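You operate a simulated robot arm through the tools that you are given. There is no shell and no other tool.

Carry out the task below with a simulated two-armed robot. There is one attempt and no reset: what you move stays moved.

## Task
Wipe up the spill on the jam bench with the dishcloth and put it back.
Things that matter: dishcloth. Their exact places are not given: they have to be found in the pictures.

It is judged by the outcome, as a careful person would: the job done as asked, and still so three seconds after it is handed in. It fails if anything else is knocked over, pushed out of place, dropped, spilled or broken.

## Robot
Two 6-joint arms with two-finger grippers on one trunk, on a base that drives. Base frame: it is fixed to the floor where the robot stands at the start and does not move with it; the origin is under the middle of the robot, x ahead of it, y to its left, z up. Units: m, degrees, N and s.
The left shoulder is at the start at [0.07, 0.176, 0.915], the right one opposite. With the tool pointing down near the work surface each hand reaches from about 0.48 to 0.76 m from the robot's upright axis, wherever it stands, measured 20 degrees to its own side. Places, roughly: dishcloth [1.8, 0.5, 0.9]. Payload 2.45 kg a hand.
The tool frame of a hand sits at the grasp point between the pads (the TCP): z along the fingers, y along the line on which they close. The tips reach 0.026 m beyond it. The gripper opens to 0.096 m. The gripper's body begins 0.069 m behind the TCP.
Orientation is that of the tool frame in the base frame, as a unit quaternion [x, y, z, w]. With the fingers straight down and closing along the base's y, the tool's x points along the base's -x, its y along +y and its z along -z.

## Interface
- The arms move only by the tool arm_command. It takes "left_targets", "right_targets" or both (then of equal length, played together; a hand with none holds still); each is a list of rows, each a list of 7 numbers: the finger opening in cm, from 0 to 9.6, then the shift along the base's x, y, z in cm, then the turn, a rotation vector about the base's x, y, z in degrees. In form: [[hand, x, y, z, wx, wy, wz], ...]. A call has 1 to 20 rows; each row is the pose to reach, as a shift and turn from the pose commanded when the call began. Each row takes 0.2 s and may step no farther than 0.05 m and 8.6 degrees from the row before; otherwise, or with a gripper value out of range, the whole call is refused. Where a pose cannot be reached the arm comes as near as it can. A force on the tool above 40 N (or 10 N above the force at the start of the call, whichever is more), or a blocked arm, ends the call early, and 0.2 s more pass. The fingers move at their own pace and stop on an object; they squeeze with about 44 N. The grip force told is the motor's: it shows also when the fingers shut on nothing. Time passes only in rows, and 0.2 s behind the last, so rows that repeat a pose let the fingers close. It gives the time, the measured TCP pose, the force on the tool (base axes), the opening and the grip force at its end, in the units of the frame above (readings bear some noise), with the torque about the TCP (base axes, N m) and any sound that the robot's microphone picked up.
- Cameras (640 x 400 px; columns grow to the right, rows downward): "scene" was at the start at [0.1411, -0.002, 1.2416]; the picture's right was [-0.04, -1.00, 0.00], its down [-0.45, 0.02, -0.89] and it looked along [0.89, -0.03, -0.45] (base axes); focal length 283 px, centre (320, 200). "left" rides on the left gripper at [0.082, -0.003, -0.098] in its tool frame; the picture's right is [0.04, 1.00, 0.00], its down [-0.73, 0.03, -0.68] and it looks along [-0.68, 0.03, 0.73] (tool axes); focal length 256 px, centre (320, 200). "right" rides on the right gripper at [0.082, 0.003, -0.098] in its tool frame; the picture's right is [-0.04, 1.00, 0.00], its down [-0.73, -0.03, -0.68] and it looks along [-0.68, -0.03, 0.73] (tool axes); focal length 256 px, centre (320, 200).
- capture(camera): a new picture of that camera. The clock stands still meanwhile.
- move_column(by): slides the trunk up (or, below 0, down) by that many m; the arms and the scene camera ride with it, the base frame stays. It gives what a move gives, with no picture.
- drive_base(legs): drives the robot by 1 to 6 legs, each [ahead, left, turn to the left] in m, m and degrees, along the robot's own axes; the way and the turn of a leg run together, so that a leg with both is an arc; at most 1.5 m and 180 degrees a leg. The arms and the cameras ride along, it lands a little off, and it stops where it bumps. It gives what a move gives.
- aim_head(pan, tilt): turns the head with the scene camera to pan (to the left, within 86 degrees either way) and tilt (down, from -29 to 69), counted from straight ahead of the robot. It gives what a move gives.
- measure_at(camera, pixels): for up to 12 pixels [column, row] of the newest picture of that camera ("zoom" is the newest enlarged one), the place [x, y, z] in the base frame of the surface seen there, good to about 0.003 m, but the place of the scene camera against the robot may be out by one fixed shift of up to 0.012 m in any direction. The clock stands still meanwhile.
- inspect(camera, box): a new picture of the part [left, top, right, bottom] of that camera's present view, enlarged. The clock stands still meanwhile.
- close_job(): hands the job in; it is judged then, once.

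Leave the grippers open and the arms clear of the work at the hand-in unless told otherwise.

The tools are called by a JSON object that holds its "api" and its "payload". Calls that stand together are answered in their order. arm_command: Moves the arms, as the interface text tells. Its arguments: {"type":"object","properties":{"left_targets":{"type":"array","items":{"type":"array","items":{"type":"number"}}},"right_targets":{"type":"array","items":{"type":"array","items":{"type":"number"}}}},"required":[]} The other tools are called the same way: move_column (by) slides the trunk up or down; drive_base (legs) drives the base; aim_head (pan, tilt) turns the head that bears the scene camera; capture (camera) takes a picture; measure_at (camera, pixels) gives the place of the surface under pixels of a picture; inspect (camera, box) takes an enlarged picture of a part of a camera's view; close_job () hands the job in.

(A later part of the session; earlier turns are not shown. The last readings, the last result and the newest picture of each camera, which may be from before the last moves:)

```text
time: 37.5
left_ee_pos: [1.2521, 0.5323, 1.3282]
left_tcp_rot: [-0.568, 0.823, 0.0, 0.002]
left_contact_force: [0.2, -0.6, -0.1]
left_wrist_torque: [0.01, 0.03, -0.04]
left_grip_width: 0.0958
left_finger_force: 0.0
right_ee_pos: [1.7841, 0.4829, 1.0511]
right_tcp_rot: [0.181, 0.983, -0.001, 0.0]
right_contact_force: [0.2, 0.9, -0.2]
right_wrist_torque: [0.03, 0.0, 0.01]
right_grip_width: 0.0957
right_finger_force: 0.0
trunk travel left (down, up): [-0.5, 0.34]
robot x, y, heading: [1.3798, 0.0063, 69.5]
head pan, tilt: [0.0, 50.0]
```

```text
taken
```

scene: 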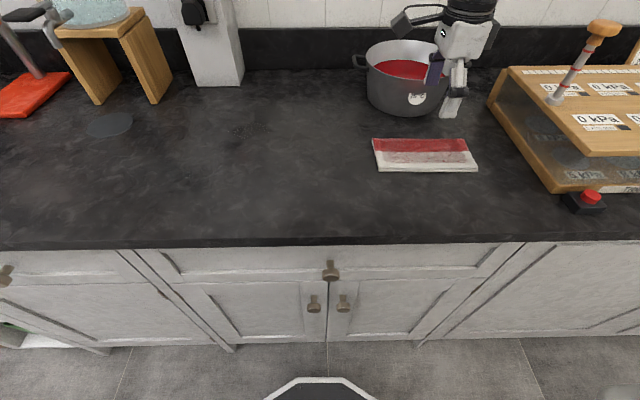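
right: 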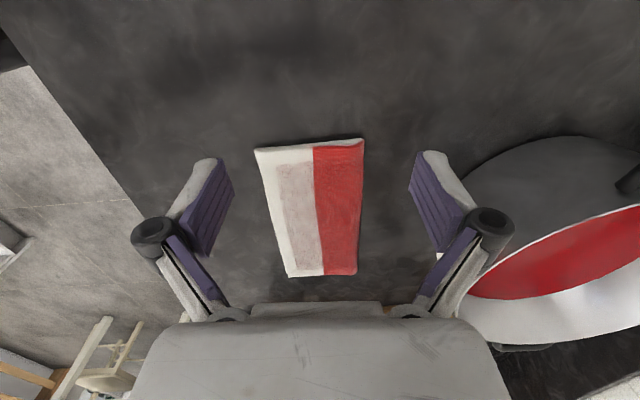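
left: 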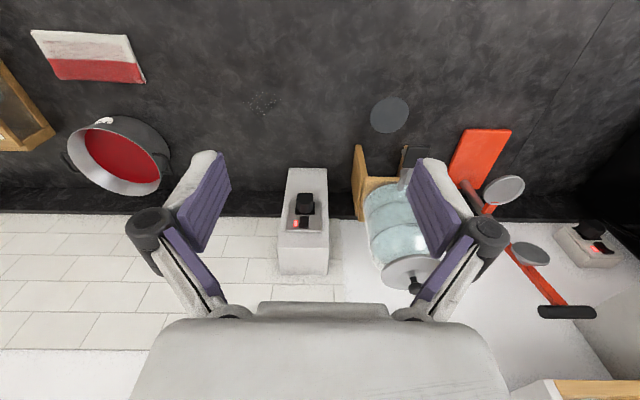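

The pose is clean over the cloth. I'll narrow the fingers to 5 cm and go down to just above the cloth, with the tips at about 0.927.

{"api": "arm_command", "payload": {"right_targets": [[5, 0.3, 0, -4, 0, 0, 0], [5, 0.3, 0, -8, 0, 0, 1], [5, 0.3, 0, -9.8, 0, 0, 1.5], [5, 0.3, 0, -9.8, 0, 0, 1.5]]}}

{"api": "capture", "payload": {"camera": "scene"}}

{"api": "inspect", "payload": {"camera": "scene", "box": [340, 60, 500, 160]}}

{"api": "capture", "payload": {"camera": "right"}}

```text
time: 38.5
left_ee_pos: [1.2526, 0.5322, 1.3281]
left_tcp_rot: [-0.569, 0.822, 0.0, 0.002]
left_contact_force: [-0.3, 0.6, -0.5]
left_wrist_torque: [0.02, 0.02, -0.01]
left_grip_width: 0.096
left_finger_force: 0.1
right_ee_pos: [1.7896, 0.4846, 0.9509]
right_tcp_rot: [0.168, 0.986, 0.0, 0.0]
right_contact_force: [0.5, -0.2, 0.4]
right_wrist_torque: [0.0, 0.01, -0.03]
right_grip_width: 0.0501
right_finger_force: 0.0
trunk travel left (down, up): [-0.5, 0.34]
robot x, y, heading: [1.3763, 0.0082, 69.3]
head pan, tilt: [0.0, 50.0]
```

```text
taken
```

scene: 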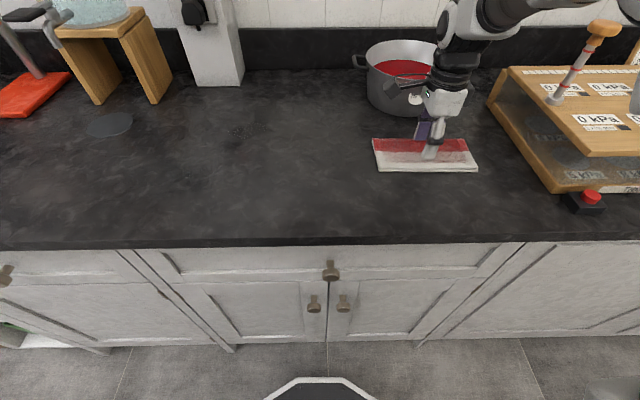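

```text
4.00 times, centred on (420, 110) of scene
```

zoom: 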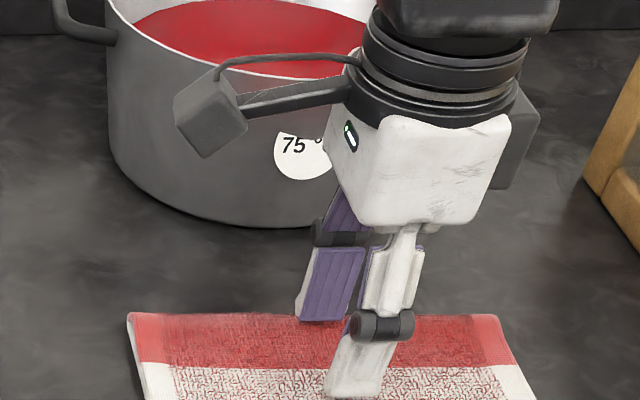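

```text
taken
```

right: 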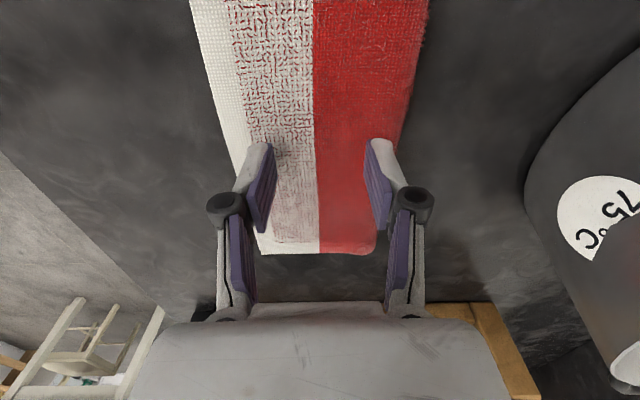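

The tips are just above the cloth and centred. I'll press down in small steps and watch the force to learn how soft the cloth is.

{"api": "arm_command", "payload": {"right_targets": [[5, 0, 0, -0.3, 0, 0, 0], [5, 0, 0, -0.6, 0, 0, 0], [5, 0, 0, -0.6, 0, 0, 0]]}}

```text
time: 39.3
left_ee_pos: [1.2532, 0.5326, 1.3279]
left_tcp_rot: [-0.568, 0.823, 0.0, 0.002]
left_contact_force: [0.1, 0.5, -0.1]
left_wrist_torque: [0.0, 0.01, 0.03]
left_grip_width: 0.096
left_finger_force: 0.0
right_ee_pos: [1.7893, 0.4838, 0.9447]
right_tcp_rot: [0.169, 0.986, 0.0, 0.001]
right_contact_force: [0.6, -0.5, -0.3]
right_wrist_torque: [0.02, -0.04, -0.06]
right_grip_width: 0.0499
right_finger_force: 0.1
trunk travel left (down, up): [-0.5, 0.34]
robot x, y, heading: [1.3778, 0.0035, 69.2]
head pan, tilt: [0.0, 50.0]
```

No contact yet, with the tips at about 0.919. I'll go on down in small steps.

{"api": "arm_command", "payload": {"right_targets": [[5, 0, 0, -0.2, 0, 0, 0], [5, 0, 0, -0.4, 0, 0, 0], [5, 0, 0, -0.4, 0, 0, 0]]}}

```text
time: 40.1
left_ee_pos: [1.2525, 0.5331, 1.3287]
left_tcp_rot: [-0.569, 0.823, 0.0, 0.003]
left_contact_force: [0.1, 0.4, 0.6]
left_wrist_torque: [0.01, 0.01, -0.01]
left_grip_width: 0.0961
left_finger_force: 0.0
right_ee_pos: [1.789, 0.4835, 0.9421]
right_tcp_rot: [0.168, 0.986, 0.0, 0.0]
right_contact_force: [0.7, -1.6, 4.0]
right_wrist_torque: [-0.05, -0.03, 0.02]
right_grip_width: 0.05
right_finger_force: 0.1
trunk travel left (down, up): [-0.5, 0.34]
robot x, y, heading: [1.3747, 0.0029, 69.3]
head pan, tilt: [0.0, 50.0]
```

Contact at tips ≈0.916 with 4 N. I'll press a little more and see how the force grows.

{"api": "arm_command", "payload": {"right_targets": [[5, 0, 0, -0.2, 0, 0, 0], [5, 0, 0, -0.4, 0, 0, 0], [5, 0, 0, -0.4, 0, 0, 0]]}}

```text
time: 40.9
left_ee_pos: [1.2513, 0.5311, 1.3295]
left_tcp_rot: [-0.569, 0.823, 0.0, 0.002]
left_contact_force: [-0.3, 0.9, -0.6]
left_wrist_torque: [0.02, 0.0, -0.01]
left_grip_width: 0.0956
left_finger_force: 0.0
right_ee_pos: [1.7881, 0.4834, 0.9384]
right_tcp_rot: [0.169, 0.986, 0.001, 0.001]
right_contact_force: [0.3, 0.1, 10.8]
right_wrist_torque: [-0.02, 0.01, 0.03]
right_grip_width: 0.0498
right_finger_force: 0.0
trunk travel left (down, up): [-0.5, 0.34]
robot x, y, heading: [1.3796, 0.006, 69.3]
head pan, tilt: [0.0, 50.0]
```

The cloth gives about 4 mm under 11 N, so it is soft. I'll close the fingers here to gather a pinch of cloth.

{"api": "arm_command", "payload": {"right_targets": [[3.5, 0, 0, 0, 0, 0, 0], [2, 0, 0, 0, 0, 0, 0], [0, 0, 0, 0, 0, 0, 0], [0, 0, 0, 0, 0, 0, 0], [0, 0, 0, 0, 0, 0, 0]]}}

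{"api": "capture", "payload": {"camera": "right"}}

{"api": "inspect", "payload": {"camera": "scene", "box": [340, 90, 500, 190]}}

```text
time: 42.1
left_ee_pos: [1.25, 0.5294, 1.3307]
left_tcp_rot: [-0.569, 0.822, 0.001, 0.003]
left_contact_force: [-0.1, -0.1, 0.0]
left_wrist_torque: [0.0, -0.01, -0.02]
left_grip_width: 0.0961
left_finger_force: 0.0
right_ee_pos: [1.7867, 0.4815, 0.9405]
right_tcp_rot: [0.168, 0.986, 0.002, 0.002]
right_contact_force: [0.9, 1.5, 30.3]
right_wrist_torque: [0.02, -0.05, 0.01]
right_grip_width: 0.008
right_finger_force: 35.8
trunk travel left (down, up): [-0.5, 0.34]
robot x, y, heading: [1.3767, 0.0021, 69.1]
head pan, tilt: [0.0, 50.0]
```

```text
taken
```

right: 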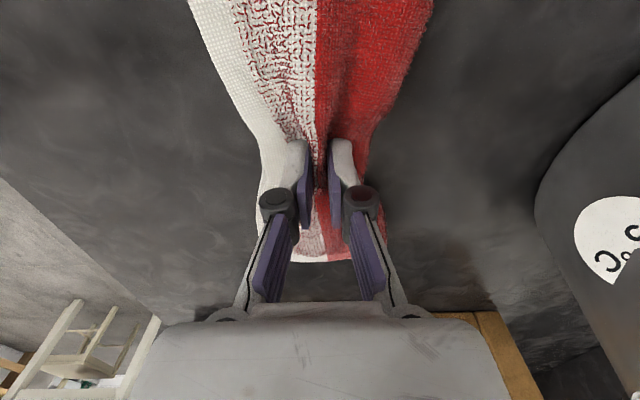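

```text
4.00 times, centred on (420, 140) of scene
```

zoom: 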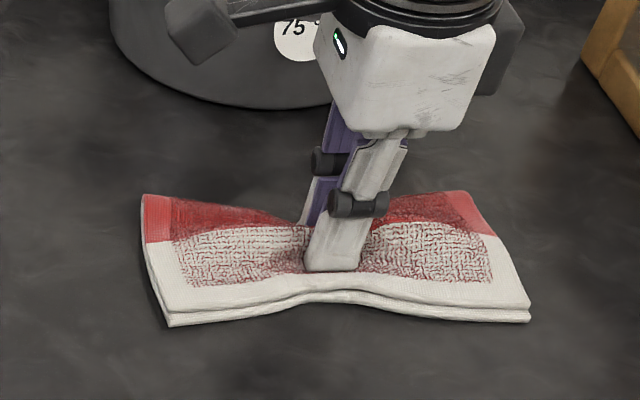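

The cloth is soft, and a fold of it is now pinched (8 mm between the pads, 36 N grip). I'll lift 6 cm gently and look.

{"api": "arm_command", "payload": {"right_targets": [[0, 0, 0, 1, 0, 0, 0], [0, 0, 0, 2.5, 0, 0, 0], [0, 0, 0, 4, 0, 0, 0], [0, 0, 0, 6, 0, 0, 0], [0, 0, 0, 6, 0, 0, 0]]}}

{"api": "capture", "payload": {"camera": "right"}}

{"api": "inspect", "payload": {"camera": "scene", "box": [340, 90, 500, 190]}}

```text
time: 43.3
left_ee_pos: [1.252, 0.5329, 1.3289]
left_tcp_rot: [-0.569, 0.823, -0.001, 0.003]
left_contact_force: [-0.1, -0.6, 0.2]
left_wrist_torque: [0.0, -0.04, 0.0]
left_grip_width: 0.096
left_finger_force: 0.1
right_ee_pos: [1.7876, 0.4824, 0.9981]
right_tcp_rot: [0.168, 0.986, -0.001, 0.0]
right_contact_force: [0.5, 0.6, 0.4]
right_wrist_torque: [0.01, 0.01, 0.02]
right_grip_width: 0.0079
right_finger_force: 35.6
trunk travel left (down, up): [-0.5, 0.34]
robot x, y, heading: [1.3793, 0.0066, 69.5]
head pan, tilt: [0.0, 50.0]
```

```text
taken
```

right: 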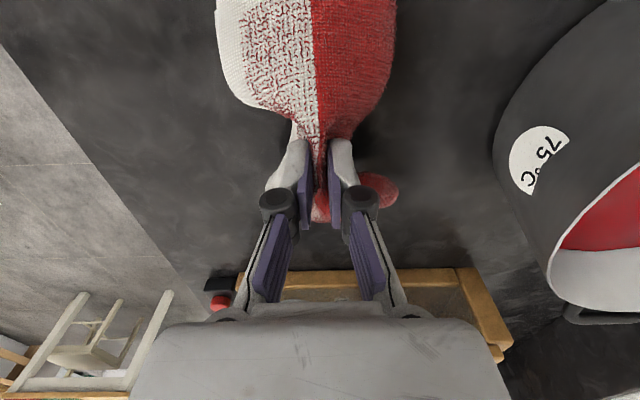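

```text
4.00 times, centred on (420, 140) of scene
```

zoom: 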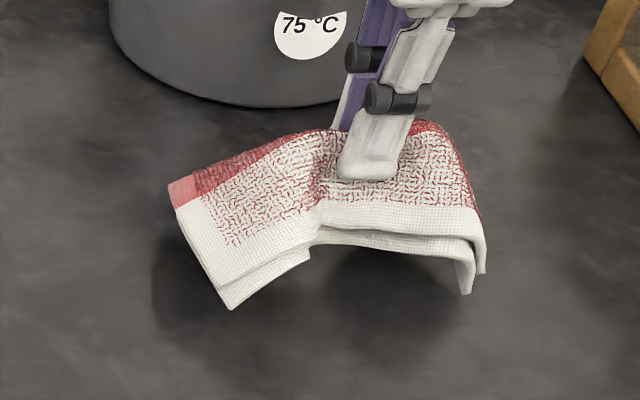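

The whole cloth came up, draped over the fingers. I'll lift another 9 cm, then drive left about 0.386 m so the hand is level with the spill.

{"api": "arm_command", "payload": {"right_targets": [[0, 0, 0, 3, 0, 0, 0], [0, 0, 0, 6, 0, 0, 0], [0, 0, 0, 9, 0, 0, 0], [0, 0, 0, 9, 0, 0, 0]]}}

{"api": "drive_base", "payload": {"legs": [[0, 0.386, 0]]}}

{"api": "capture", "payload": {"camera": "scene"}}

{"api": "capture", "payload": {"camera": "right"}}

```text
time: 44.3
left_ee_pos: [1.2526, 0.5323, 1.3284]
left_tcp_rot: [-0.569, 0.822, 0.0, 0.002]
left_contact_force: [-0.9, 0.1, 0.1]
left_wrist_torque: [0.0, -0.01, 0.03]
left_grip_width: 0.0959
left_finger_force: 0.0
right_ee_pos: [1.7874, 0.483, 1.0878]
right_tcp_rot: [0.169, 0.986, 0.0, 0.0]
right_contact_force: [-0.2, 0.1, -0.7]
right_wrist_torque: [-0.01, -0.02, 0.05]
right_grip_width: 0.0078
right_finger_force: 35.4
trunk travel left (down, up): [-0.5, 0.34]
robot x, y, heading: [1.379, 0.0056, 69.0]
head pan, tilt: [0.0, 50.0]
```

```text
time: 46.7
left_ee_pos: [0.8955, 0.668, 1.3292]
left_tcp_rot: [-0.568, 0.823, 0.0, 0.002]
left_contact_force: [-0.1, 0.1, 0.3]
left_wrist_torque: [0.01, -0.02, -0.01]
left_grip_width: 0.0962
left_finger_force: 0.1
right_ee_pos: [1.4308, 0.6157, 1.0884]
right_tcp_rot: [0.17, 0.985, 0.0, 0.001]
right_contact_force: [0.1, -0.5, -0.2]
right_wrist_torque: [0.02, 0.01, 0.07]
right_grip_width: 0.0077
right_finger_force: 35.7
trunk travel left (down, up): [-0.5, 0.34]
robot x, y, heading: [1.0189, 0.1395, 69.3]
head pan, tilt: [0.0, 50.0]
```

```text
taken
```

scene: 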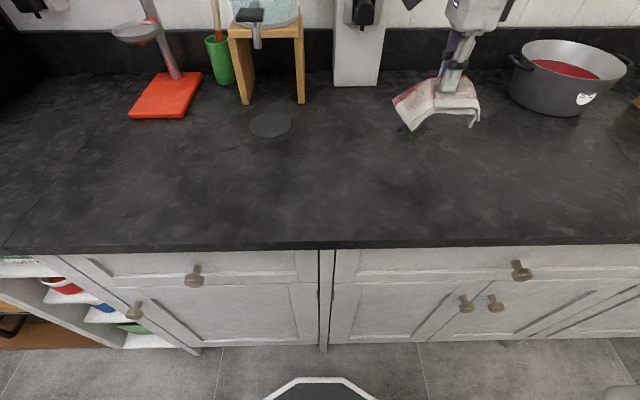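

```text
taken
```

right: 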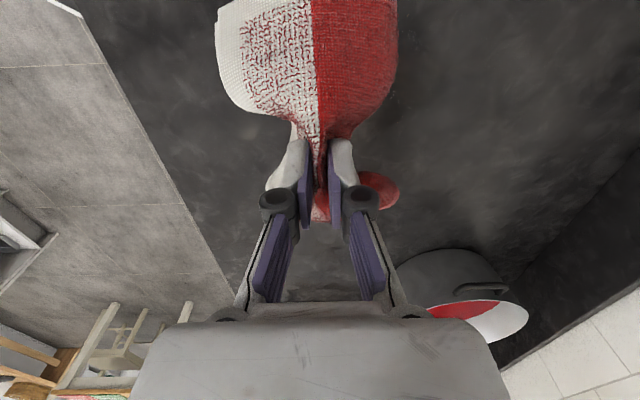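

The hand is at (1.431, 0.616) and the spill at (1.457, 0.70). I'll move over it and lower in stages to just above the counter.

{"api": "arm_command", "payload": {"right_targets": [[0, 1.3, 4.2, 0, 0, 0, 0], [0, 2.6, 8.4, 0, 0, 0, 0], [0, 2.6, 8.4, -4, 0, 0, 0], [0, 2.6, 8.4, -8, 0, 0, 0], [0, 2.6, 8.4, -11, 0, 0, 0], [0, 2.6, 8.4, -13, 0, 0, 0], [0, 2.6, 8.4, -13, 0, 0, 0]]}}

{"api": "inspect", "payload": {"camera": "scene", "box": [340, 20, 500, 120]}}

```text
time: 48.3
left_ee_pos: [0.8947, 0.669, 1.3285]
left_tcp_rot: [-0.567, 0.824, 0.0, 0.002]
left_contact_force: [0.0, 0.0, -0.1]
left_wrist_torque: [0.02, 0.03, 0.01]
left_grip_width: 0.0961
left_finger_force: 0.1
right_ee_pos: [1.4536, 0.7011, 0.9573]
right_tcp_rot: [0.17, 0.986, 0.0, 0.0]
right_contact_force: [-1.1, 0.5, 0.1]
right_wrist_torque: [0.07, -0.03, 0.05]
right_grip_width: 0.008
right_finger_force: 35.3
trunk travel left (down, up): [-0.5, 0.34]
robot x, y, heading: [1.0169, 0.1369, 68.9]
head pan, tilt: [0.0, 50.0]
```

```text
4.00 times, centred on (420, 70) of scene
```

zoom: 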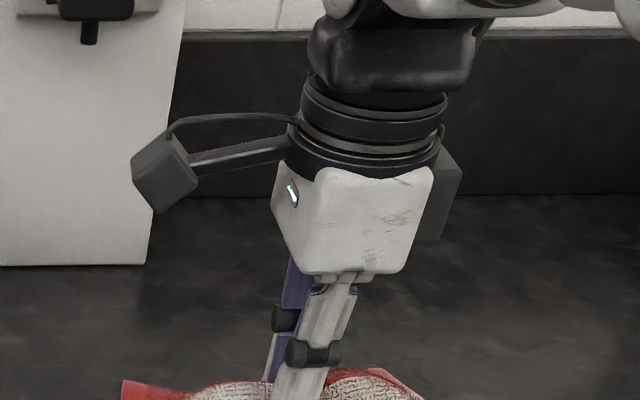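

I'm hovering at z 0.957 with the cloth draping on the counter. I'll lower until the cloth presses lightly on the spill.

{"api": "arm_command", "payload": {"right_targets": [[0, 0, 0, -0.6, 0, 0, 0], [0, 0, 0, -1.2, 0, 0, 0], [0, 0, 0, -1.5, 0, 0, 0], [0, 0, 0, -1.5, 0, 0, 0]]}}

{"api": "inspect", "payload": {"camera": "scene", "box": [340, 60, 500, 160]}}

```text
time: 49.3
left_ee_pos: [0.8957, 0.6685, 1.3288]
left_tcp_rot: [-0.568, 0.823, 0.0, 0.001]
left_contact_force: [-1.1, 0.5, -0.2]
left_wrist_torque: [0.02, 0.01, 0.01]
left_grip_width: 0.0961
left_finger_force: 0.0
right_ee_pos: [1.455, 0.7022, 0.9436]
right_tcp_rot: [0.17, 0.986, 0.001, 0.0]
right_contact_force: [-0.3, 0.9, 3.1]
right_wrist_torque: [0.03, 0.01, 0.03]
right_grip_width: 0.0076
right_finger_force: 36.0
trunk travel left (down, up): [-0.5, 0.34]
robot x, y, heading: [1.0197, 0.1427, 69.1]
head pan, tilt: [0.0, 50.0]
```

```text
4.00 times, centred on (420, 110) of scene
```

zoom: 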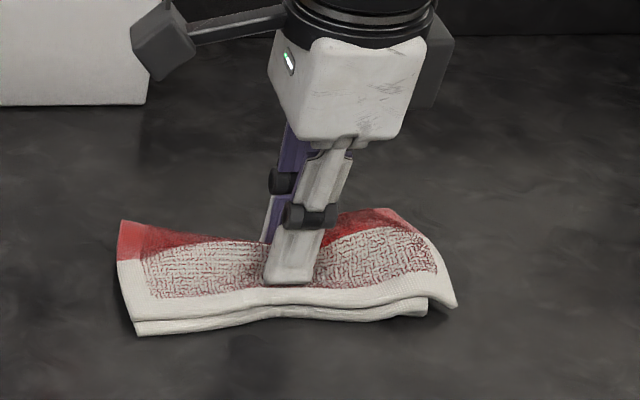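

The cloth lies flat over the spill with light contact. I'll press a bit more and wipe back and forth along and across the bench over the spill.

{"api": "arm_command", "payload": {"right_targets": [[0, 0, 0, -0.4, 0, 0, 0], [0, -2.8, 1.06, -0.4, 0, 0, 0], [0, -5.6, 2.1, -0.4, 0, 0, 0], [0, -2.8, 1.06, -0.4, 0, 0, 0], [0, 0, 0, -0.4, 0, 0, 0], [0, 2.8, -1.06, -0.4, 0, 0, 0], [0, 5.6, -2.1, -0.4, 0, 0, 0], [0, 2.8, -1.06, -0.4, 0, 0, 0], [0, 0, 0, -0.4, 0, 0, 0], [0, 1.06, 2.8, -0.4, 0, 0, 0], [0, -2.68, 4.22, -0.4, 0, 0, 0], [0, 1.06, 2.8, -0.4, 0, 0, 0], [0, 4.8, 1.38, -0.4, 0, 0, 0], [0, 1.06, 2.8, -0.4, 0, 0, 0], [0, 0, 0, -0.4, 0, 0, 0], [0, -1.06, -2.8, -0.4, 0, 0, 0], [0, -4.8, -1.38, -0.4, 0, 0, 0], [0, -1.06, -2.8, -0.4, 0, 0, 0], [0, 2.68, -4.22, -0.4, 0, 0, 0], [0, 0, 0, -0.4, 0, 0, 0]]}}

{"api": "inspect", "payload": {"camera": "scene", "box": [340, 60, 500, 160]}}

```text
time: 53.5
left_ee_pos: [0.8925, 0.6708, 1.3266]
left_tcp_rot: [-0.568, 0.823, -0.002, 0.002]
left_contact_force: [-0.8, -0.1, -0.6]
left_wrist_torque: [-0.04, -0.01, 0.01]
left_grip_width: 0.096
left_finger_force: 0.1
right_ee_pos: [1.4519, 0.7029, 0.9424]
right_tcp_rot: [0.17, 0.985, -0.001, 0.001]
right_contact_force: [2.2, -1.8, 7.3]
right_wrist_torque: [-0.08, -0.1, 0.02]
right_grip_width: 0.0078
right_finger_force: 36.1
trunk travel left (down, up): [-0.5, 0.34]
robot x, y, heading: [1.0221, 0.1404, 69.1]
head pan, tilt: [0.0, 50.0]
```

```text
4.00 times, centred on (420, 110) of scene
```

zoom: 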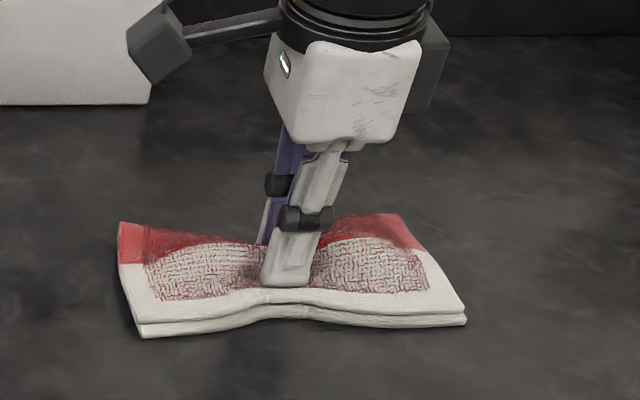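

Wiping ended in good contact (7 N). I'll lift the cloth, move it back toward me and to the right, and check the spot.

{"api": "arm_command", "payload": {"right_targets": [[0, 0, 0, 4, 0, 0, 0], [0, 0, 0, 8, 0, 0, 0], [0, 0, 0, 12, 0, 0, 0], [0, -1.4, -3.8, 14, 0, 0, 0], [0, -2.8, -7.5, 14, 0, 0, 0], [0, 1, -9.0, 14, 0, 0, 0], [0, 5, -10.5, 14, 0, 0, 0], [0, 9, -12, 14, 0, 0, 0], [0, 9, -12, 14, 0, 0, 0]]}}

{"api": "capture", "payload": {"camera": "scene"}}

{"api": "inspect", "payload": {"camera": "scene", "box": [340, 50, 500, 150]}}

```text
time: 55.5
left_ee_pos: [0.8947, 0.669, 1.3286]
left_tcp_rot: [-0.568, 0.823, -0.001, 0.001]
left_contact_force: [-1.4, -0.6, -0.4]
left_wrist_torque: [0.03, -0.02, 0.04]
left_grip_width: 0.0958
left_finger_force: 0.1
right_ee_pos: [1.5446, 0.5782, 1.0781]
right_tcp_rot: [0.169, 0.986, -0.001, 0.001]
right_contact_force: [-0.3, 0.4, -0.5]
right_wrist_torque: [-0.03, -0.02, 0.04]
right_grip_width: 0.0078
right_finger_force: 35.6
trunk travel left (down, up): [-0.5, 0.34]
robot x, y, heading: [1.0163, 0.142, 69.1]
head pan, tilt: [0.0, 50.0]
```

```text
taken
```

scene: 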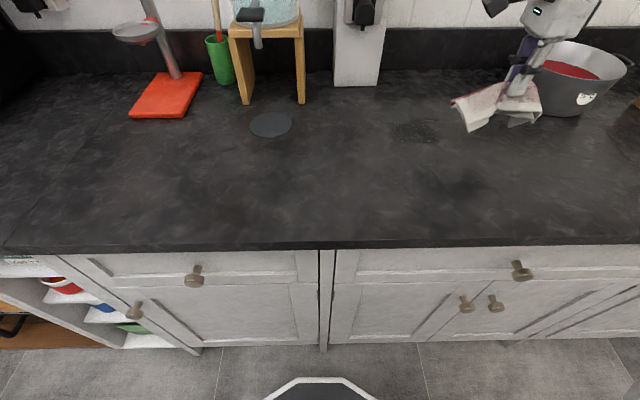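

```text
4.00 times, centred on (420, 100) of scene
```

zoom: 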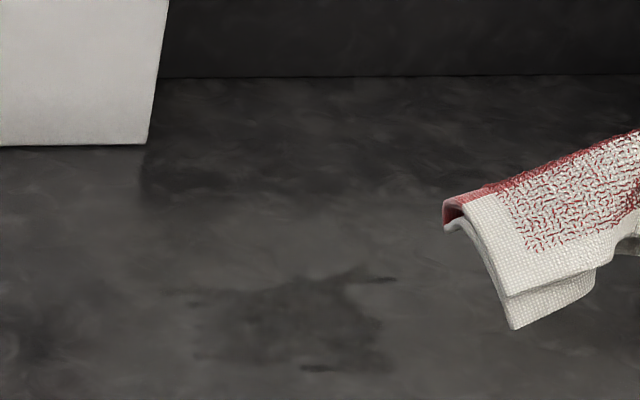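

A dark damp patch is still visible at scene (412,131). I'll measure its location and zoom in.

{"api": "measure_at", "payload": {"camera": "scene", "pixels": [[412, 131], [392, 124], [436, 122], [390, 139], [432, 142], [412, 120]]}}

{"api": "inspect", "payload": {"camera": "scene", "box": [364, 105, 460, 165]}}

{"api": "capture", "payload": {"camera": "right"}}

```text
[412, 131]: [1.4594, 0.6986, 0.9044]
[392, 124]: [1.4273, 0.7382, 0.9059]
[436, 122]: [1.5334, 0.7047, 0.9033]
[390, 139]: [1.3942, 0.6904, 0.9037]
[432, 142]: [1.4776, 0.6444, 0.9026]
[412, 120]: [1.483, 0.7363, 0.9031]
```

```text
6.67 times, centred on (412, 135) of scene
```

zoom: 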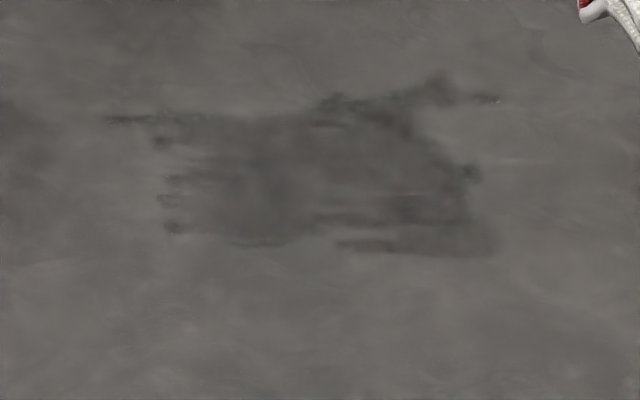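

```text
taken
```

right: 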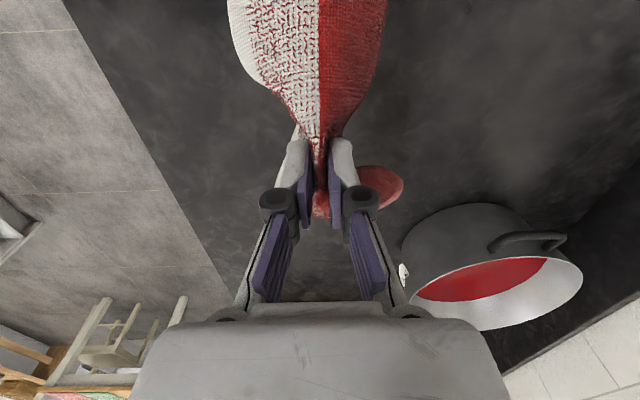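

The patch is now a thin smear about 13 x 9 cm around (1.46, 0.70), so more wiping is needed. I'll go back over it and lower again.

{"api": "arm_command", "payload": {"right_targets": [[0, -2.5, 3, 0, 0, 0, 0], [0, -5, 6.5, 0, 0, 0, 0], [0, -7.5, 10, 0, 0, 0, 0], [0, -9, 12, 0, 0, 0, 0], [0, -9, 12, -4, 0, 0, 0], [0, -9, 12, -8, 0, 0, 0], [0, -9, 12, -11, 0, 0, 0], [0, -9, 12, -12.5, 0, 0, 0], [0, -9, 12, -13.5, 0, 0, 0], [0, -9, 12, -14.2, 0, 0, 0], [0, -9, 12, -14.2, 0, 0, 0]]}}

```text
time: 57.9
left_ee_pos: [0.8939, 0.6642, 1.3301]
left_tcp_rot: [-0.567, 0.824, -0.001, 0.003]
left_contact_force: [-0.3, -0.7, -0.2]
left_wrist_torque: [0.0, 0.01, -0.01]
left_grip_width: 0.0959
left_finger_force: 0.1
right_ee_pos: [1.4555, 0.6994, 0.943]
right_tcp_rot: [0.17, 0.985, 0.004, 0.001]
right_contact_force: [8.0, 4.1, 32.6]
right_wrist_torque: [0.02, -0.08, 0.09]
right_grip_width: 0.0078
right_finger_force: 35.7
trunk travel left (down, up): [-0.5, 0.34]
robot x, y, heading: [1.0182, 0.1403, 69.4]
head pan, tilt: [0.0, 50.0]
```

The force is 33 N this time, probably because the cloth is bunched more below the tips. I'll ease up 3 mm and look at how the cloth lies.

{"api": "arm_command", "payload": {"right_targets": [[0, 0, 0, 0.3, 0, 0, 0], [0, 0, 0, 0.3, 0, 0, 0]]}}

{"api": "inspect", "payload": {"camera": "scene", "box": [340, 60, 500, 160]}}

```text
time: 58.5
left_ee_pos: [0.8939, 0.6648, 1.3297]
left_tcp_rot: [-0.568, 0.823, 0.001, 0.002]
left_contact_force: [-0.4, -0.1, 0.0]
left_wrist_torque: [-0.04, 0.01, 0.02]
left_grip_width: 0.0962
left_finger_force: 0.1
right_ee_pos: [1.4555, 0.6995, 0.9416]
right_tcp_rot: [0.169, 0.986, 0.001, 0.001]
right_contact_force: [7.8, 0.8, 27.0]
right_wrist_torque: [0.0, -0.16, 0.06]
right_grip_width: 0.008
right_finger_force: 35.5
trunk travel left (down, up): [-0.5, 0.34]
robot x, y, heading: [1.0216, 0.1379, 69.1]
head pan, tilt: [0.0, 50.0]
```

```text
4.00 times, centred on (420, 110) of scene
```

zoom: 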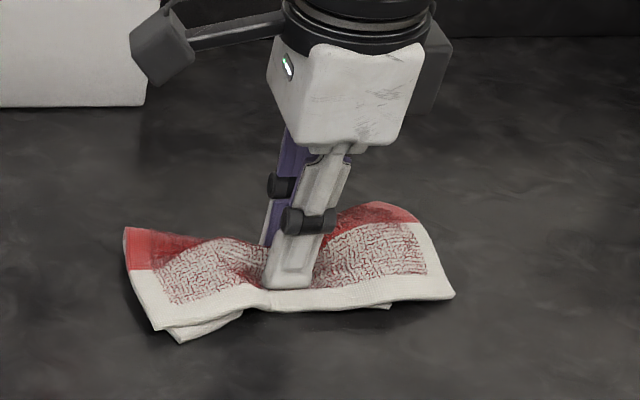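

The pressure is fairly high but under the limit. I'll ease 2 mm and wipe a wider pattern: ±7 cm along and ±3 cm across.

{"api": "arm_command", "payload": {"right_targets": [[0, 0, 0, 0.2, 0, 0, 0], [0, -3.27, 1.24, 0.2, 0, 0, 0], [0, -6.55, 2.48, 0.2, 0, 0, 0], [0, -3.27, 1.24, 0.2, 0, 0, 0], [0, 0, 0, 0.2, 0, 0, 0], [0, 3.27, -1.24, 0.2, 0, 0, 0], [0, 6.55, -2.48, 0.2, 0, 0, 0], [0, 7.61, 0.33, 0.2, 0, 0, 0], [0, 4.33, 1.57, 0.2, 0, 0, 0], [0, 1.06, 2.81, 0.2, 0, 0, 0], [0, -2.21, 4.05, 0.2, 0, 0, 0], [0, -5.48, 5.28, 0.2, 0, 0, 0], [0, -6.55, 2.48, 0.2, 0, 0, 0], [0, -7.61, -0.33, 0.2, 0, 0, 0], [0, -4.33, -1.57, 0.2, 0, 0, 0], [0, -1.06, -2.81, 0.2, 0, 0, 0], [0, 2.21, -4.05, 0.2, 0, 0, 0], [0, 5.48, -5.28, 0.2, 0, 0, 0], [0, 2.74, -2.64, 0.2, 0, 0, 0], [0, 0, 0, 0.2, 0, 0, 0]]}}

{"api": "inspect", "payload": {"camera": "scene", "box": [340, 60, 500, 160]}}

```text
time: 62.7
left_ee_pos: [0.8933, 0.6666, 1.3293]
left_tcp_rot: [-0.568, 0.823, 0.0, 0.003]
left_contact_force: [0.3, 0.3, 0.6]
left_wrist_torque: [0.04, 0.03, -0.02]
left_grip_width: 0.0962
left_finger_force: 0.0
right_ee_pos: [1.4564, 0.7022, 0.9422]
right_tcp_rot: [0.17, 0.985, 0.001, 0.001]
right_contact_force: [0.2, -0.9, 13.0]
right_wrist_torque: [-0.13, 0.04, 0.05]
right_grip_width: 0.0081
right_finger_force: 36.3
trunk travel left (down, up): [-0.5, 0.34]
robot x, y, heading: [1.0188, 0.1436, 69.3]
head pan, tilt: [0.0, 50.0]
```

```text
4.00 times, centred on (420, 110) of scene
```

zoom: 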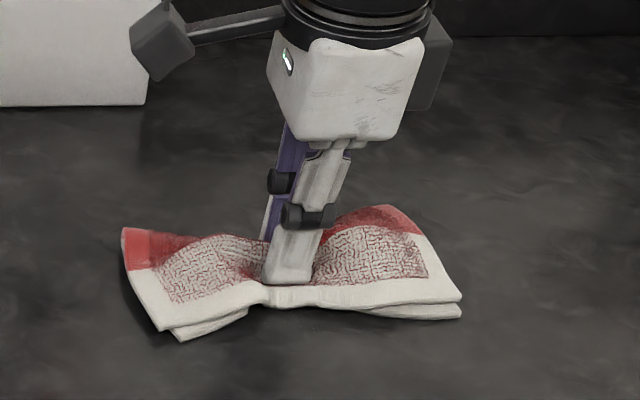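

13 N now. I'll do another pass, this time with strokes across the bench.

{"api": "arm_command", "payload": {"right_targets": [[0, -3.34, -0.34, 0, 0, 0, 0], [0, -6.67, -0.69, 0, 0, 0, 0], [0, -5.61, 2.12, 0, 0, 0, 0], [0, -4.55, 4.93, 0, 0, 0, 0], [0, -1.74, 3.87, 0, 0, 0, 0], [0, -2.81, 1.06, 0, 0, 0, 0], [0, -3.87, -1.74, 0, 0, 0, 0], [0, -1.06, -2.81, 0, 0, 0, 0], [0, 0, 0, 0, 0, 0, 0], [0, 1.06, 2.81, 0, 0, 0, 0], [0, 3.87, 1.74, 0, 0, 0, 0], [0, 2.81, -1.06, 0, 0, 0, 0], [0, 1.74, -3.87, 0, 0, 0, 0], [0, 4.55, -4.93, 0, 0, 0, 0], [0, 5.61, -2.12, 0, 0, 0, 0], [0, 6.67, 0.69, 0, 0, 0, 0], [0, 3.34, 0.34, 0, 0, 0, 0], [0, 0, 0, 0, 0, 0, 0]]}}

{"api": "arm_command", "payload": {"right_targets": [[0, 0, 0, 4, 0, 0, 0], [0, 0, 0, 8, 0, 0, 0], [0, 0, 0, 12, 0, 0, 0], [0, -1.4, -3.8, 14, 0, 0, 0], [0, -2.8, -7.5, 14, 0, 0, 0], [0, 1, -9.0, 14, 0, 0, 0], [0, 5, -10.5, 14, 0, 0, 0], [0, 9, -12, 14, 0, 0, 0], [0, 9, -12, 14, 0, 0, 0]]}}

{"api": "capture", "payload": {"camera": "scene"}}

{"api": "inspect", "payload": {"camera": "scene", "box": [364, 105, 460, 165]}}

```text
time: 66.5
left_ee_pos: [0.8935, 0.6682, 1.3274]
left_tcp_rot: [-0.568, 0.823, -0.001, 0.002]
left_contact_force: [0.2, -0.4, -0.4]
left_wrist_torque: [0.0, -0.01, -0.02]
left_grip_width: 0.0961
left_finger_force: 0.1
right_ee_pos: [1.4542, 0.6998, 0.9448]
right_tcp_rot: [0.169, 0.986, 0.0, 0.001]
right_contact_force: [-0.6, -0.2, 2.8]
right_wrist_torque: [-0.1, 0.04, 0.01]
right_grip_width: 0.0081
right_finger_force: 35.4
trunk travel left (down, up): [-0.5, 0.34]
robot x, y, heading: [1.0165, 0.1399, 69.4]
head pan, tilt: [0.0, 50.0]
```

```text
time: 68.5
left_ee_pos: [0.8941, 0.6686, 1.3274]
left_tcp_rot: [-0.568, 0.823, -0.001, 0.002]
left_contact_force: [0.1, -0.6, -0.1]
left_wrist_torque: [-0.02, -0.05, -0.02]
left_grip_width: 0.0962
left_finger_force: 0.1
right_ee_pos: [1.5458, 0.5832, 1.0803]
right_tcp_rot: [0.17, 0.985, 0.0, 0.002]
right_contact_force: [-0.9, -0.4, -0.3]
right_wrist_torque: [-0.1, 0.01, 0.04]
right_grip_width: 0.0078
right_finger_force: 35.0
trunk travel left (down, up): [-0.5, 0.34]
robot x, y, heading: [1.0173, 0.144, 69.3]
head pan, tilt: [0.0, 50.0]
```

```text
taken
```

scene: 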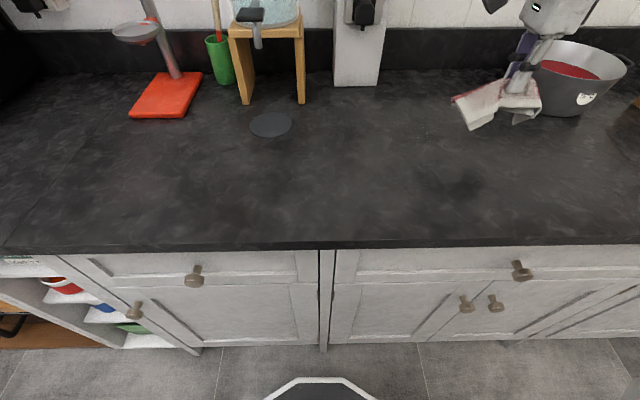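

```text
6.67 times, centred on (412, 135) of scene
```

zoom: 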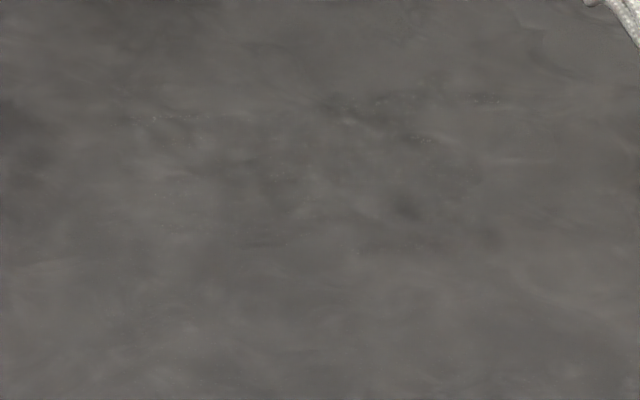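

Much cleaner, with only a few faint specks left at about zoom (370,100), (430,140), (490,98), (160,120) and (270,180). I'll go back and wipe again, reaching a little deeper and further right.

{"api": "arm_command", "payload": {"right_targets": [[0, -2.5, 3, 0, 0, 0, 0], [0, -5, 6.5, 0, 0, 0, 0], [0, -7.5, 10, 0, 0, 0, 0], [0, -9, 12, 0, 0, 0, 0], [0, -9, 12, -4, 0, 0, 0], [0, -9, 12, -8, 0, 0, 0], [0, -9, 12, -11, 0, 0, 0], [0, -9, 12, -12.5, 0, 0, 0], [0, -9, 12, -13.5, 0, 0, 0], [0, -9, 12, -14.1, 0, 0, 0], [0, -9, 12, -14.1, 0, 0, 0]]}}

```text
time: 70.9
left_ee_pos: [0.8953, 0.6681, 1.329]
left_tcp_rot: [-0.568, 0.823, 0.0, 0.002]
left_contact_force: [0.7, -0.3, 0.0]
left_wrist_torque: [-0.02, -0.02, 0.01]
left_grip_width: 0.0959
left_finger_force: 0.2
right_ee_pos: [1.4543, 0.7015, 0.9443]
right_tcp_rot: [0.17, 0.985, 0.001, 0.001]
right_contact_force: [0.9, 2.5, 12.0]
right_wrist_torque: [0.0, 0.01, 0.01]
right_grip_width: 0.0081
right_finger_force: 36.2
trunk travel left (down, up): [-0.5, 0.34]
robot x, y, heading: [1.0196, 0.1377, 69.2]
head pan, tilt: [0.0, 50.0]
```

12 N contact, which is good. Sweeping the wider pattern now.

{"api": "arm_command", "payload": {"right_targets": [[0, -3.27, 1.24, -0.1, 0, 0, 0], [0, -6.55, 2.48, -0.1, 0, 0, 0], [0, -5.31, 5.75, -0.1, 0, 0, 0], [0, -2.03, 4.51, -0.1, 0, 0, 0], [0, 1.24, 3.27, -0.1, 0, 0, 0], [0, 4.51, 2.03, -0.1, 0, 0, 0], [0, 7.78, 0.79, -0.1, 0, 0, 0], [0, 9.12, -1.32, -0.1, 0, 0, 0], [0, 8.42, -3.19, -0.2, 0, 0, 0], [0, 5.14, -1.95, -0.2, 0, 0, 0], [0, 1.87, -0.71, -0.2, 0, 0, 0], [0, -1.4, 0.53, -0.2, 0, 0, 0], [0, -4.68, 1.77, -0.2, 0, 0, 0], [0, -7.43, 0.14, -0.2, 0, 0, 0], [0, -4.16, -1.1, -0.2, 0, 0, 0], [0, -0.89, -2.34, -0.2, 0, 0, 0], [0, 2.39, -3.58, -0.2, 0, 0, 0], [0, 5.66, -4.82, -0.2, 0, 0, 0], [0, 2.92, -2.17, -0.2, 0, 0, 0], [0, 0, 0, -0.2, 0, 0, 0]]}}

{"api": "arm_command", "payload": {"right_targets": [[0, -3.34, -0.34, -0.1, 0, 0, 0], [0, -6.67, -0.69, -0.1, 0, 0, 0], [0, -5.61, 2.12, -0.1, 0, 0, 0], [0, -4.55, 4.93, -0.1, 0, 0, 0], [0, -1.74, 3.87, -0.1, 0, 0, 0], [0, -2.81, 1.06, -0.1, 0, 0, 0], [0, -3.87, -1.74, -0.1, 0, 0, 0], [0, -1.06, -2.81, -0.1, 0, 0, 0], [0, 0, 0, -0.1, 0, 0, 0], [0, 1.06, 2.81, -0.1, 0, 0, 0], [0, 3.87, 1.74, -0.1, 0, 0, 0], [0, 2.81, -1.06, -0.1, 0, 0, 0], [0, 1.74, -3.87, -0.1, 0, 0, 0], [0, 4.55, -4.93, -0.1, 0, 0, 0], [0, 5.61, -2.12, -0.1, 0, 0, 0], [0, 6.67, 0.69, -0.1, 0, 0, 0], [0, 3.34, 0.34, -0.1, 0, 0, 0], [0, 0, 0, -0.1, 0, 0, 0]]}}

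{"api": "inspect", "payload": {"camera": "scene", "box": [340, 60, 500, 160]}}

```text
time: 74.5
left_ee_pos: [0.8927, 0.6642, 1.3303]
left_tcp_rot: [-0.568, 0.823, 0.001, 0.003]
left_contact_force: [0.5, -0.4, -0.5]
left_wrist_torque: [0.03, 0.04, -0.02]
left_grip_width: 0.096
left_finger_force: 0.0
right_ee_pos: [1.4796, 0.6635, 0.9424]
right_tcp_rot: [0.17, 0.986, 0.004, 0.001]
right_contact_force: [-5.5, -3.5, 27.7]
right_wrist_torque: [-0.19, 0.27, 0.02]
right_grip_width: 0.008
right_finger_force: 35.4
trunk travel left (down, up): [-0.5, 0.34]
robot x, y, heading: [1.0179, 0.1441, 69.2]
head pan, tilt: [0.0, 50.0]
stopped in row 18 (right hand): the force on the tool passed its limit at 41 N (the readings are from after the stop); the commanded pose is now the measured one
```

```text
time: 75.1
left_ee_pos: [0.8931, 0.6662, 1.3295]
left_tcp_rot: [-0.567, 0.824, 0.001, 0.003]
left_contact_force: [0.2, 0.7, 0.2]
left_wrist_torque: [-0.04, 0.06, -0.04]
left_grip_width: 0.096
left_finger_force: 0.1
right_ee_pos: [1.4259, 0.6603, 0.9423]
right_tcp_rot: [0.169, 0.986, 0.006, 0.002]
right_contact_force: [-4.7, -6.0, 24.3]
right_wrist_torque: [-0.24, 0.21, 0.05]
right_grip_width: 0.0081
right_finger_force: 36.3
trunk travel left (down, up): [-0.5, 0.34]
robot x, y, heading: [1.0187, 0.1381, 69.3]
head pan, tilt: [0.0, 50.0]
stopped in row 2 (right hand): the force on the tool passed its limit at 42 N (the readings are from after the stop); the commanded pose is now the measured one
```

```text
4.00 times, centred on (420, 110) of scene
```

zoom: 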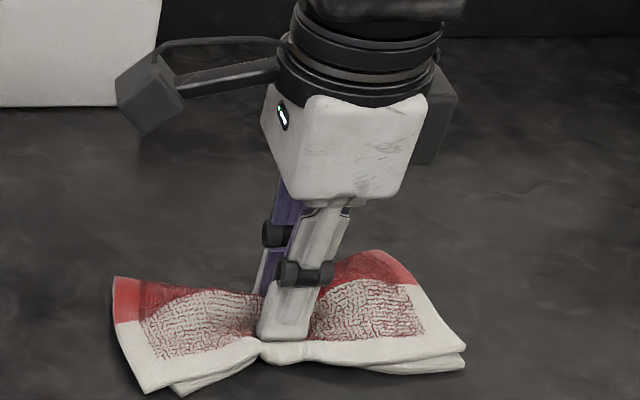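

The force limit stopped the second sweep, but nothing was disturbed. I'll lift and check the spot again.

{"api": "arm_command", "payload": {"right_targets": [[0, 0, 0, 4, 0, 0, 0], [0, 0, 0, 8, 0, 0, 0], [0, 0, 0, 12, 0, 0, 0], [0, 1, -3.5, 14, 0, 0, 0], [0, 4, -6, 14, 0, 0, 0], [0, 8, -8, 14, 0, 0, 0], [0, 12, -8, 14, 0, 0, 0], [0, 12, -8, 14, 0, 0, 0]]}}

{"api": "capture", "payload": {"camera": "scene"}}

{"api": "inspect", "payload": {"camera": "scene", "box": [364, 105, 460, 165]}}

{"api": "inspect", "payload": {"camera": "scene", "box": [436, 60, 564, 140]}}

```text
time: 76.9
left_ee_pos: [0.8948, 0.668, 1.3281]
left_tcp_rot: [-0.567, 0.824, 0.0, 0.002]
left_contact_force: [-0.3, -0.1, -0.1]
left_wrist_torque: [-0.01, -0.02, -0.01]
left_grip_width: 0.0959
left_finger_force: 0.1
right_ee_pos: [1.5448, 0.581, 1.0783]
right_tcp_rot: [0.169, 0.986, 0.004, 0.002]
right_contact_force: [0.0, -0.1, -0.7]
right_wrist_torque: [-0.11, 0.02, 0.02]
right_grip_width: 0.0078
right_finger_force: 36.0
trunk travel left (down, up): [-0.5, 0.34]
robot x, y, heading: [1.0245, 0.1425, 68.9]
head pan, tilt: [0.0, 50.0]
```

```text
taken
```

scene: 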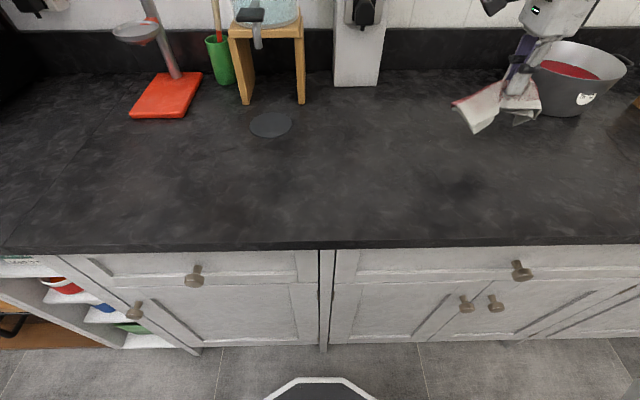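

```text
6.67 times, centred on (412, 135) of scene
```

zoom: 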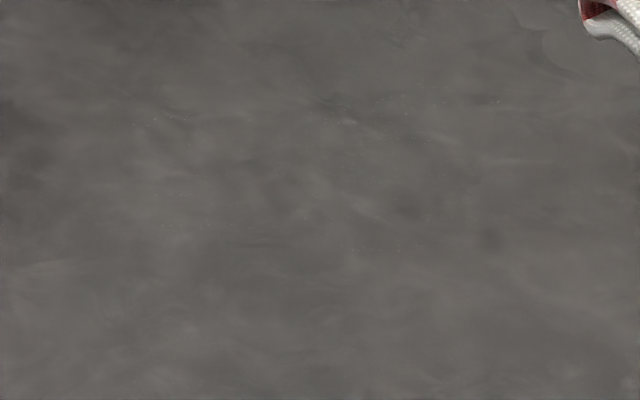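

```text
5.00 times, centred on (500, 100) of scene
```

zoom: 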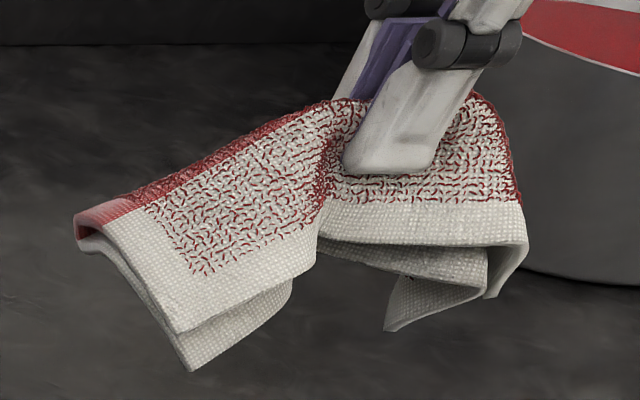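

Only tiny specks remain. I'll zoom further into both halves of the spot to judge.

{"api": "inspect", "payload": {"camera": "scene", "box": [376, 112, 416, 137]}}

{"api": "inspect", "payload": {"camera": "scene", "box": [408, 112, 448, 137]}}

{"api": "inspect", "payload": {"camera": "scene", "box": [380, 130, 444, 170]}}

```text
16.00 times, centred on (396, 124) of scene
```

zoom: 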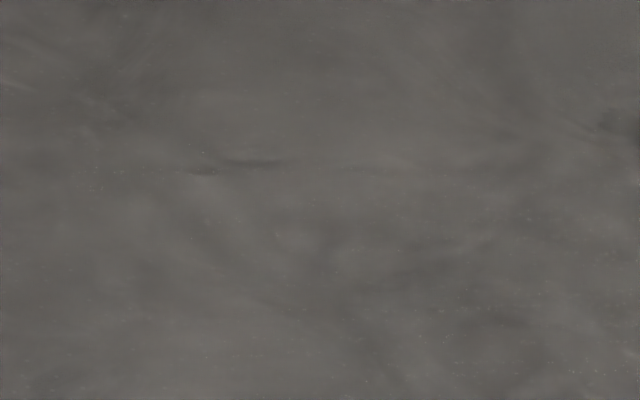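

```text
16.00 times, centred on (428, 124) of scene
```

zoom: 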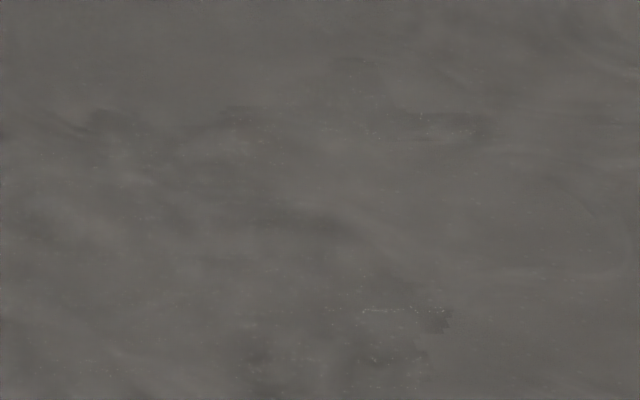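

```text
10.00 times, centred on (412, 150) of scene
```

zoom: 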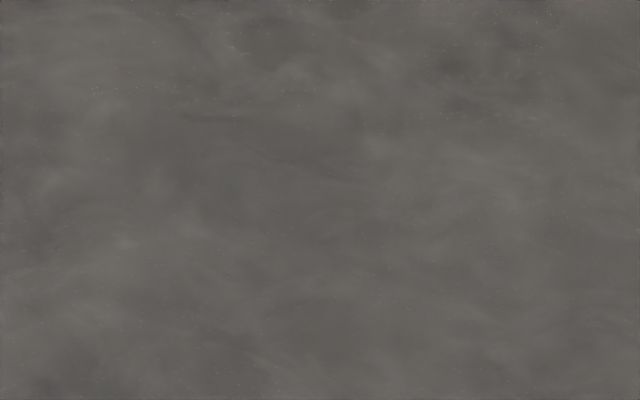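

Faint residue remains at scene (391,122), (436,120) and (434,132). I'll measure these and make one more pass over them.

{"api": "measure_at", "payload": {"camera": "scene", "pixels": [[391, 122], [436, 120], [434, 132], [415, 118]]}}

{"api": "arm_command", "payload": {"right_targets": [[0, -2.5, 3, 0, 0, 0, 0], [0, -5, 6.5, 0, 0, 0, 0], [0, -7.5, 10, 0, 0, 0, 0], [0, -8.8, 12.5, 0, 0, 0, 0], [0, -8.8, 12.5, -4, 0, 0, 0], [0, -8.8, 12.5, -8, 0, 0, 0], [0, -8.8, 12.5, -11, 0, 0, 0], [0, -8.8, 12.5, -12.5, 0, 0, 0], [0, -8.8, 12.5, -13.3, 0, 0, 0], [0, -8.8, 12.5, -13.7, 0, 0, 0], [0, -8.8, 12.5, -13.7, 0, 0, 0]]}}

```text
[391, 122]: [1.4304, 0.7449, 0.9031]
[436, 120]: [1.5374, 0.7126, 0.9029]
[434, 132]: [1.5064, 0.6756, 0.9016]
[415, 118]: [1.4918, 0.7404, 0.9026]
```

```text
time: 79.3
left_ee_pos: [0.8952, 0.667, 1.3283]
left_tcp_rot: [-0.568, 0.823, 0.0, 0.002]
left_contact_force: [0.5, -0.7, 0.2]
left_wrist_torque: [0.0, -0.02, -0.01]
left_grip_width: 0.0959
left_finger_force: 0.1
right_ee_pos: [1.4581, 0.7046, 0.9462]
right_tcp_rot: [0.169, 0.986, 0.004, 0.001]
right_contact_force: [-2.0, 1.4, 10.6]
right_wrist_torque: [-0.02, 0.0, 0.02]
right_grip_width: 0.0082
right_finger_force: 36.7
trunk travel left (down, up): [-0.5, 0.34]
robot x, y, heading: [1.0185, 0.1424, 69.2]
head pan, tilt: [0.0, 50.0]
```

10.6 N contact. I'll sweep directly over those residual points.

{"api": "arm_command", "payload": {"right_targets": [[0, -1.4, 2.0, 0, 0, 0, 0], [0, -2.8, 4.0, 0, 0, 0, 0], [0, -5.0, 4.8, 0, 0, 0, 0], [0, -2.8, 4.0, 0, 0, 0, 0], [0, 0.3, 3.6, 0, 0, 0, 0], [0, 3.4, 3.4, 0, 0, 0, 0], [0, 6.5, 2.0, 0, 0, 0, 0], [0, 8.5, 0.6, 0, 0, 0, 0], [0, 10.5, -0.2, 0, 0, 0, 0], [0, 8.0, 0.8, 0, 0, 0, 0], [0, 6.0, 1.5, 0, 0, 0, 0], [0, 7.0, -1.5, 0, 0, 0, 0], [0, 4.8, -2.9, 0, 0, 0, 0], [0, 7.5, -3.9, 0, 0, 0, 0], [0, 4.8, -2.9, 0, 0, 0, 0], [0, 2.0, -1.8, 0, 0, 0, 0], [0, 4.5, -0.4, 0, 0, 0, 0], [0, 1.5, 0.7, 0, 0, 0, 0], [0, -2.0, 2.0, 0, 0, 0, 0], [0, 0, 0, 0, 0, 0, 0]]}}

{"api": "arm_command", "payload": {"right_targets": [[0, -3.27, 1.24, 0, 0, 0, 0], [0, -6.55, 2.48, 0, 0, 0, 0], [0, -3.27, 1.24, 0, 0, 0, 0], [0, 0, 0, 0, 0, 0, 0], [0, 3.27, -1.24, 0, 0, 0, 0], [0, 6.55, -2.48, 0, 0, 0, 0], [0, 7.61, 0.33, 0, 0, 0, 0], [0, 4.33, 1.57, 0, 0, 0, 0], [0, 1.06, 2.81, 0, 0, 0, 0], [0, -2.21, 4.05, 0, 0, 0, 0], [0, -5.48, 5.28, 0, 0, 0, 0], [0, -2.21, 4.05, 0, 0, 0, 0], [0, 1.06, 2.81, 0, 0, 0, 0], [0, 4.33, 1.57, 0, 0, 0, 0], [0, 7.61, 0.33, 0, 0, 0, 0], [0, 4.33, 1.57, 0, 0, 0, 0], [0, 1.06, 2.81, 0, 0, 0, 0], [0, 0, 0, 0, 0, 0, 0]]}}

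```text
time: 83.5
left_ee_pos: [0.8952, 0.6642, 1.33]
left_tcp_rot: [-0.568, 0.823, 0.0, 0.002]
left_contact_force: [0.7, -1.4, 0.2]
left_wrist_torque: [0.02, 0.05, 0.02]
left_grip_width: 0.0962
left_finger_force: 0.1
right_ee_pos: [1.458, 0.7047, 0.9438]
right_tcp_rot: [0.168, 0.986, 0.005, -0.001]
right_contact_force: [-3.0, 3.2, 13.5]
right_wrist_torque: [0.01, 0.19, -0.01]
right_grip_width: 0.0083
right_finger_force: 36.1
trunk travel left (down, up): [-0.5, 0.34]
robot x, y, heading: [1.0237, 0.1402, 69.4]
head pan, tilt: [0.0, 50.0]
```

```text
time: 87.3
left_ee_pos: [0.8933, 0.6644, 1.3297]
left_tcp_rot: [-0.568, 0.823, 0.001, 0.002]
left_contact_force: [0.4, 0.3, -0.6]
left_wrist_torque: [0.05, 0.01, -0.01]
left_grip_width: 0.0958
left_finger_force: 0.1
right_ee_pos: [1.4583, 0.705, 0.9466]
right_tcp_rot: [0.17, 0.986, 0.005, 0.001]
right_contact_force: [0.3, 2.3, 7.3]
right_wrist_torque: [0.02, -0.01, -0.01]
right_grip_width: 0.0083
right_finger_force: 35.8
trunk travel left (down, up): [-0.5, 0.34]
robot x, y, heading: [1.0183, 0.1415, 68.9]
head pan, tilt: [0.0, 50.0]
```

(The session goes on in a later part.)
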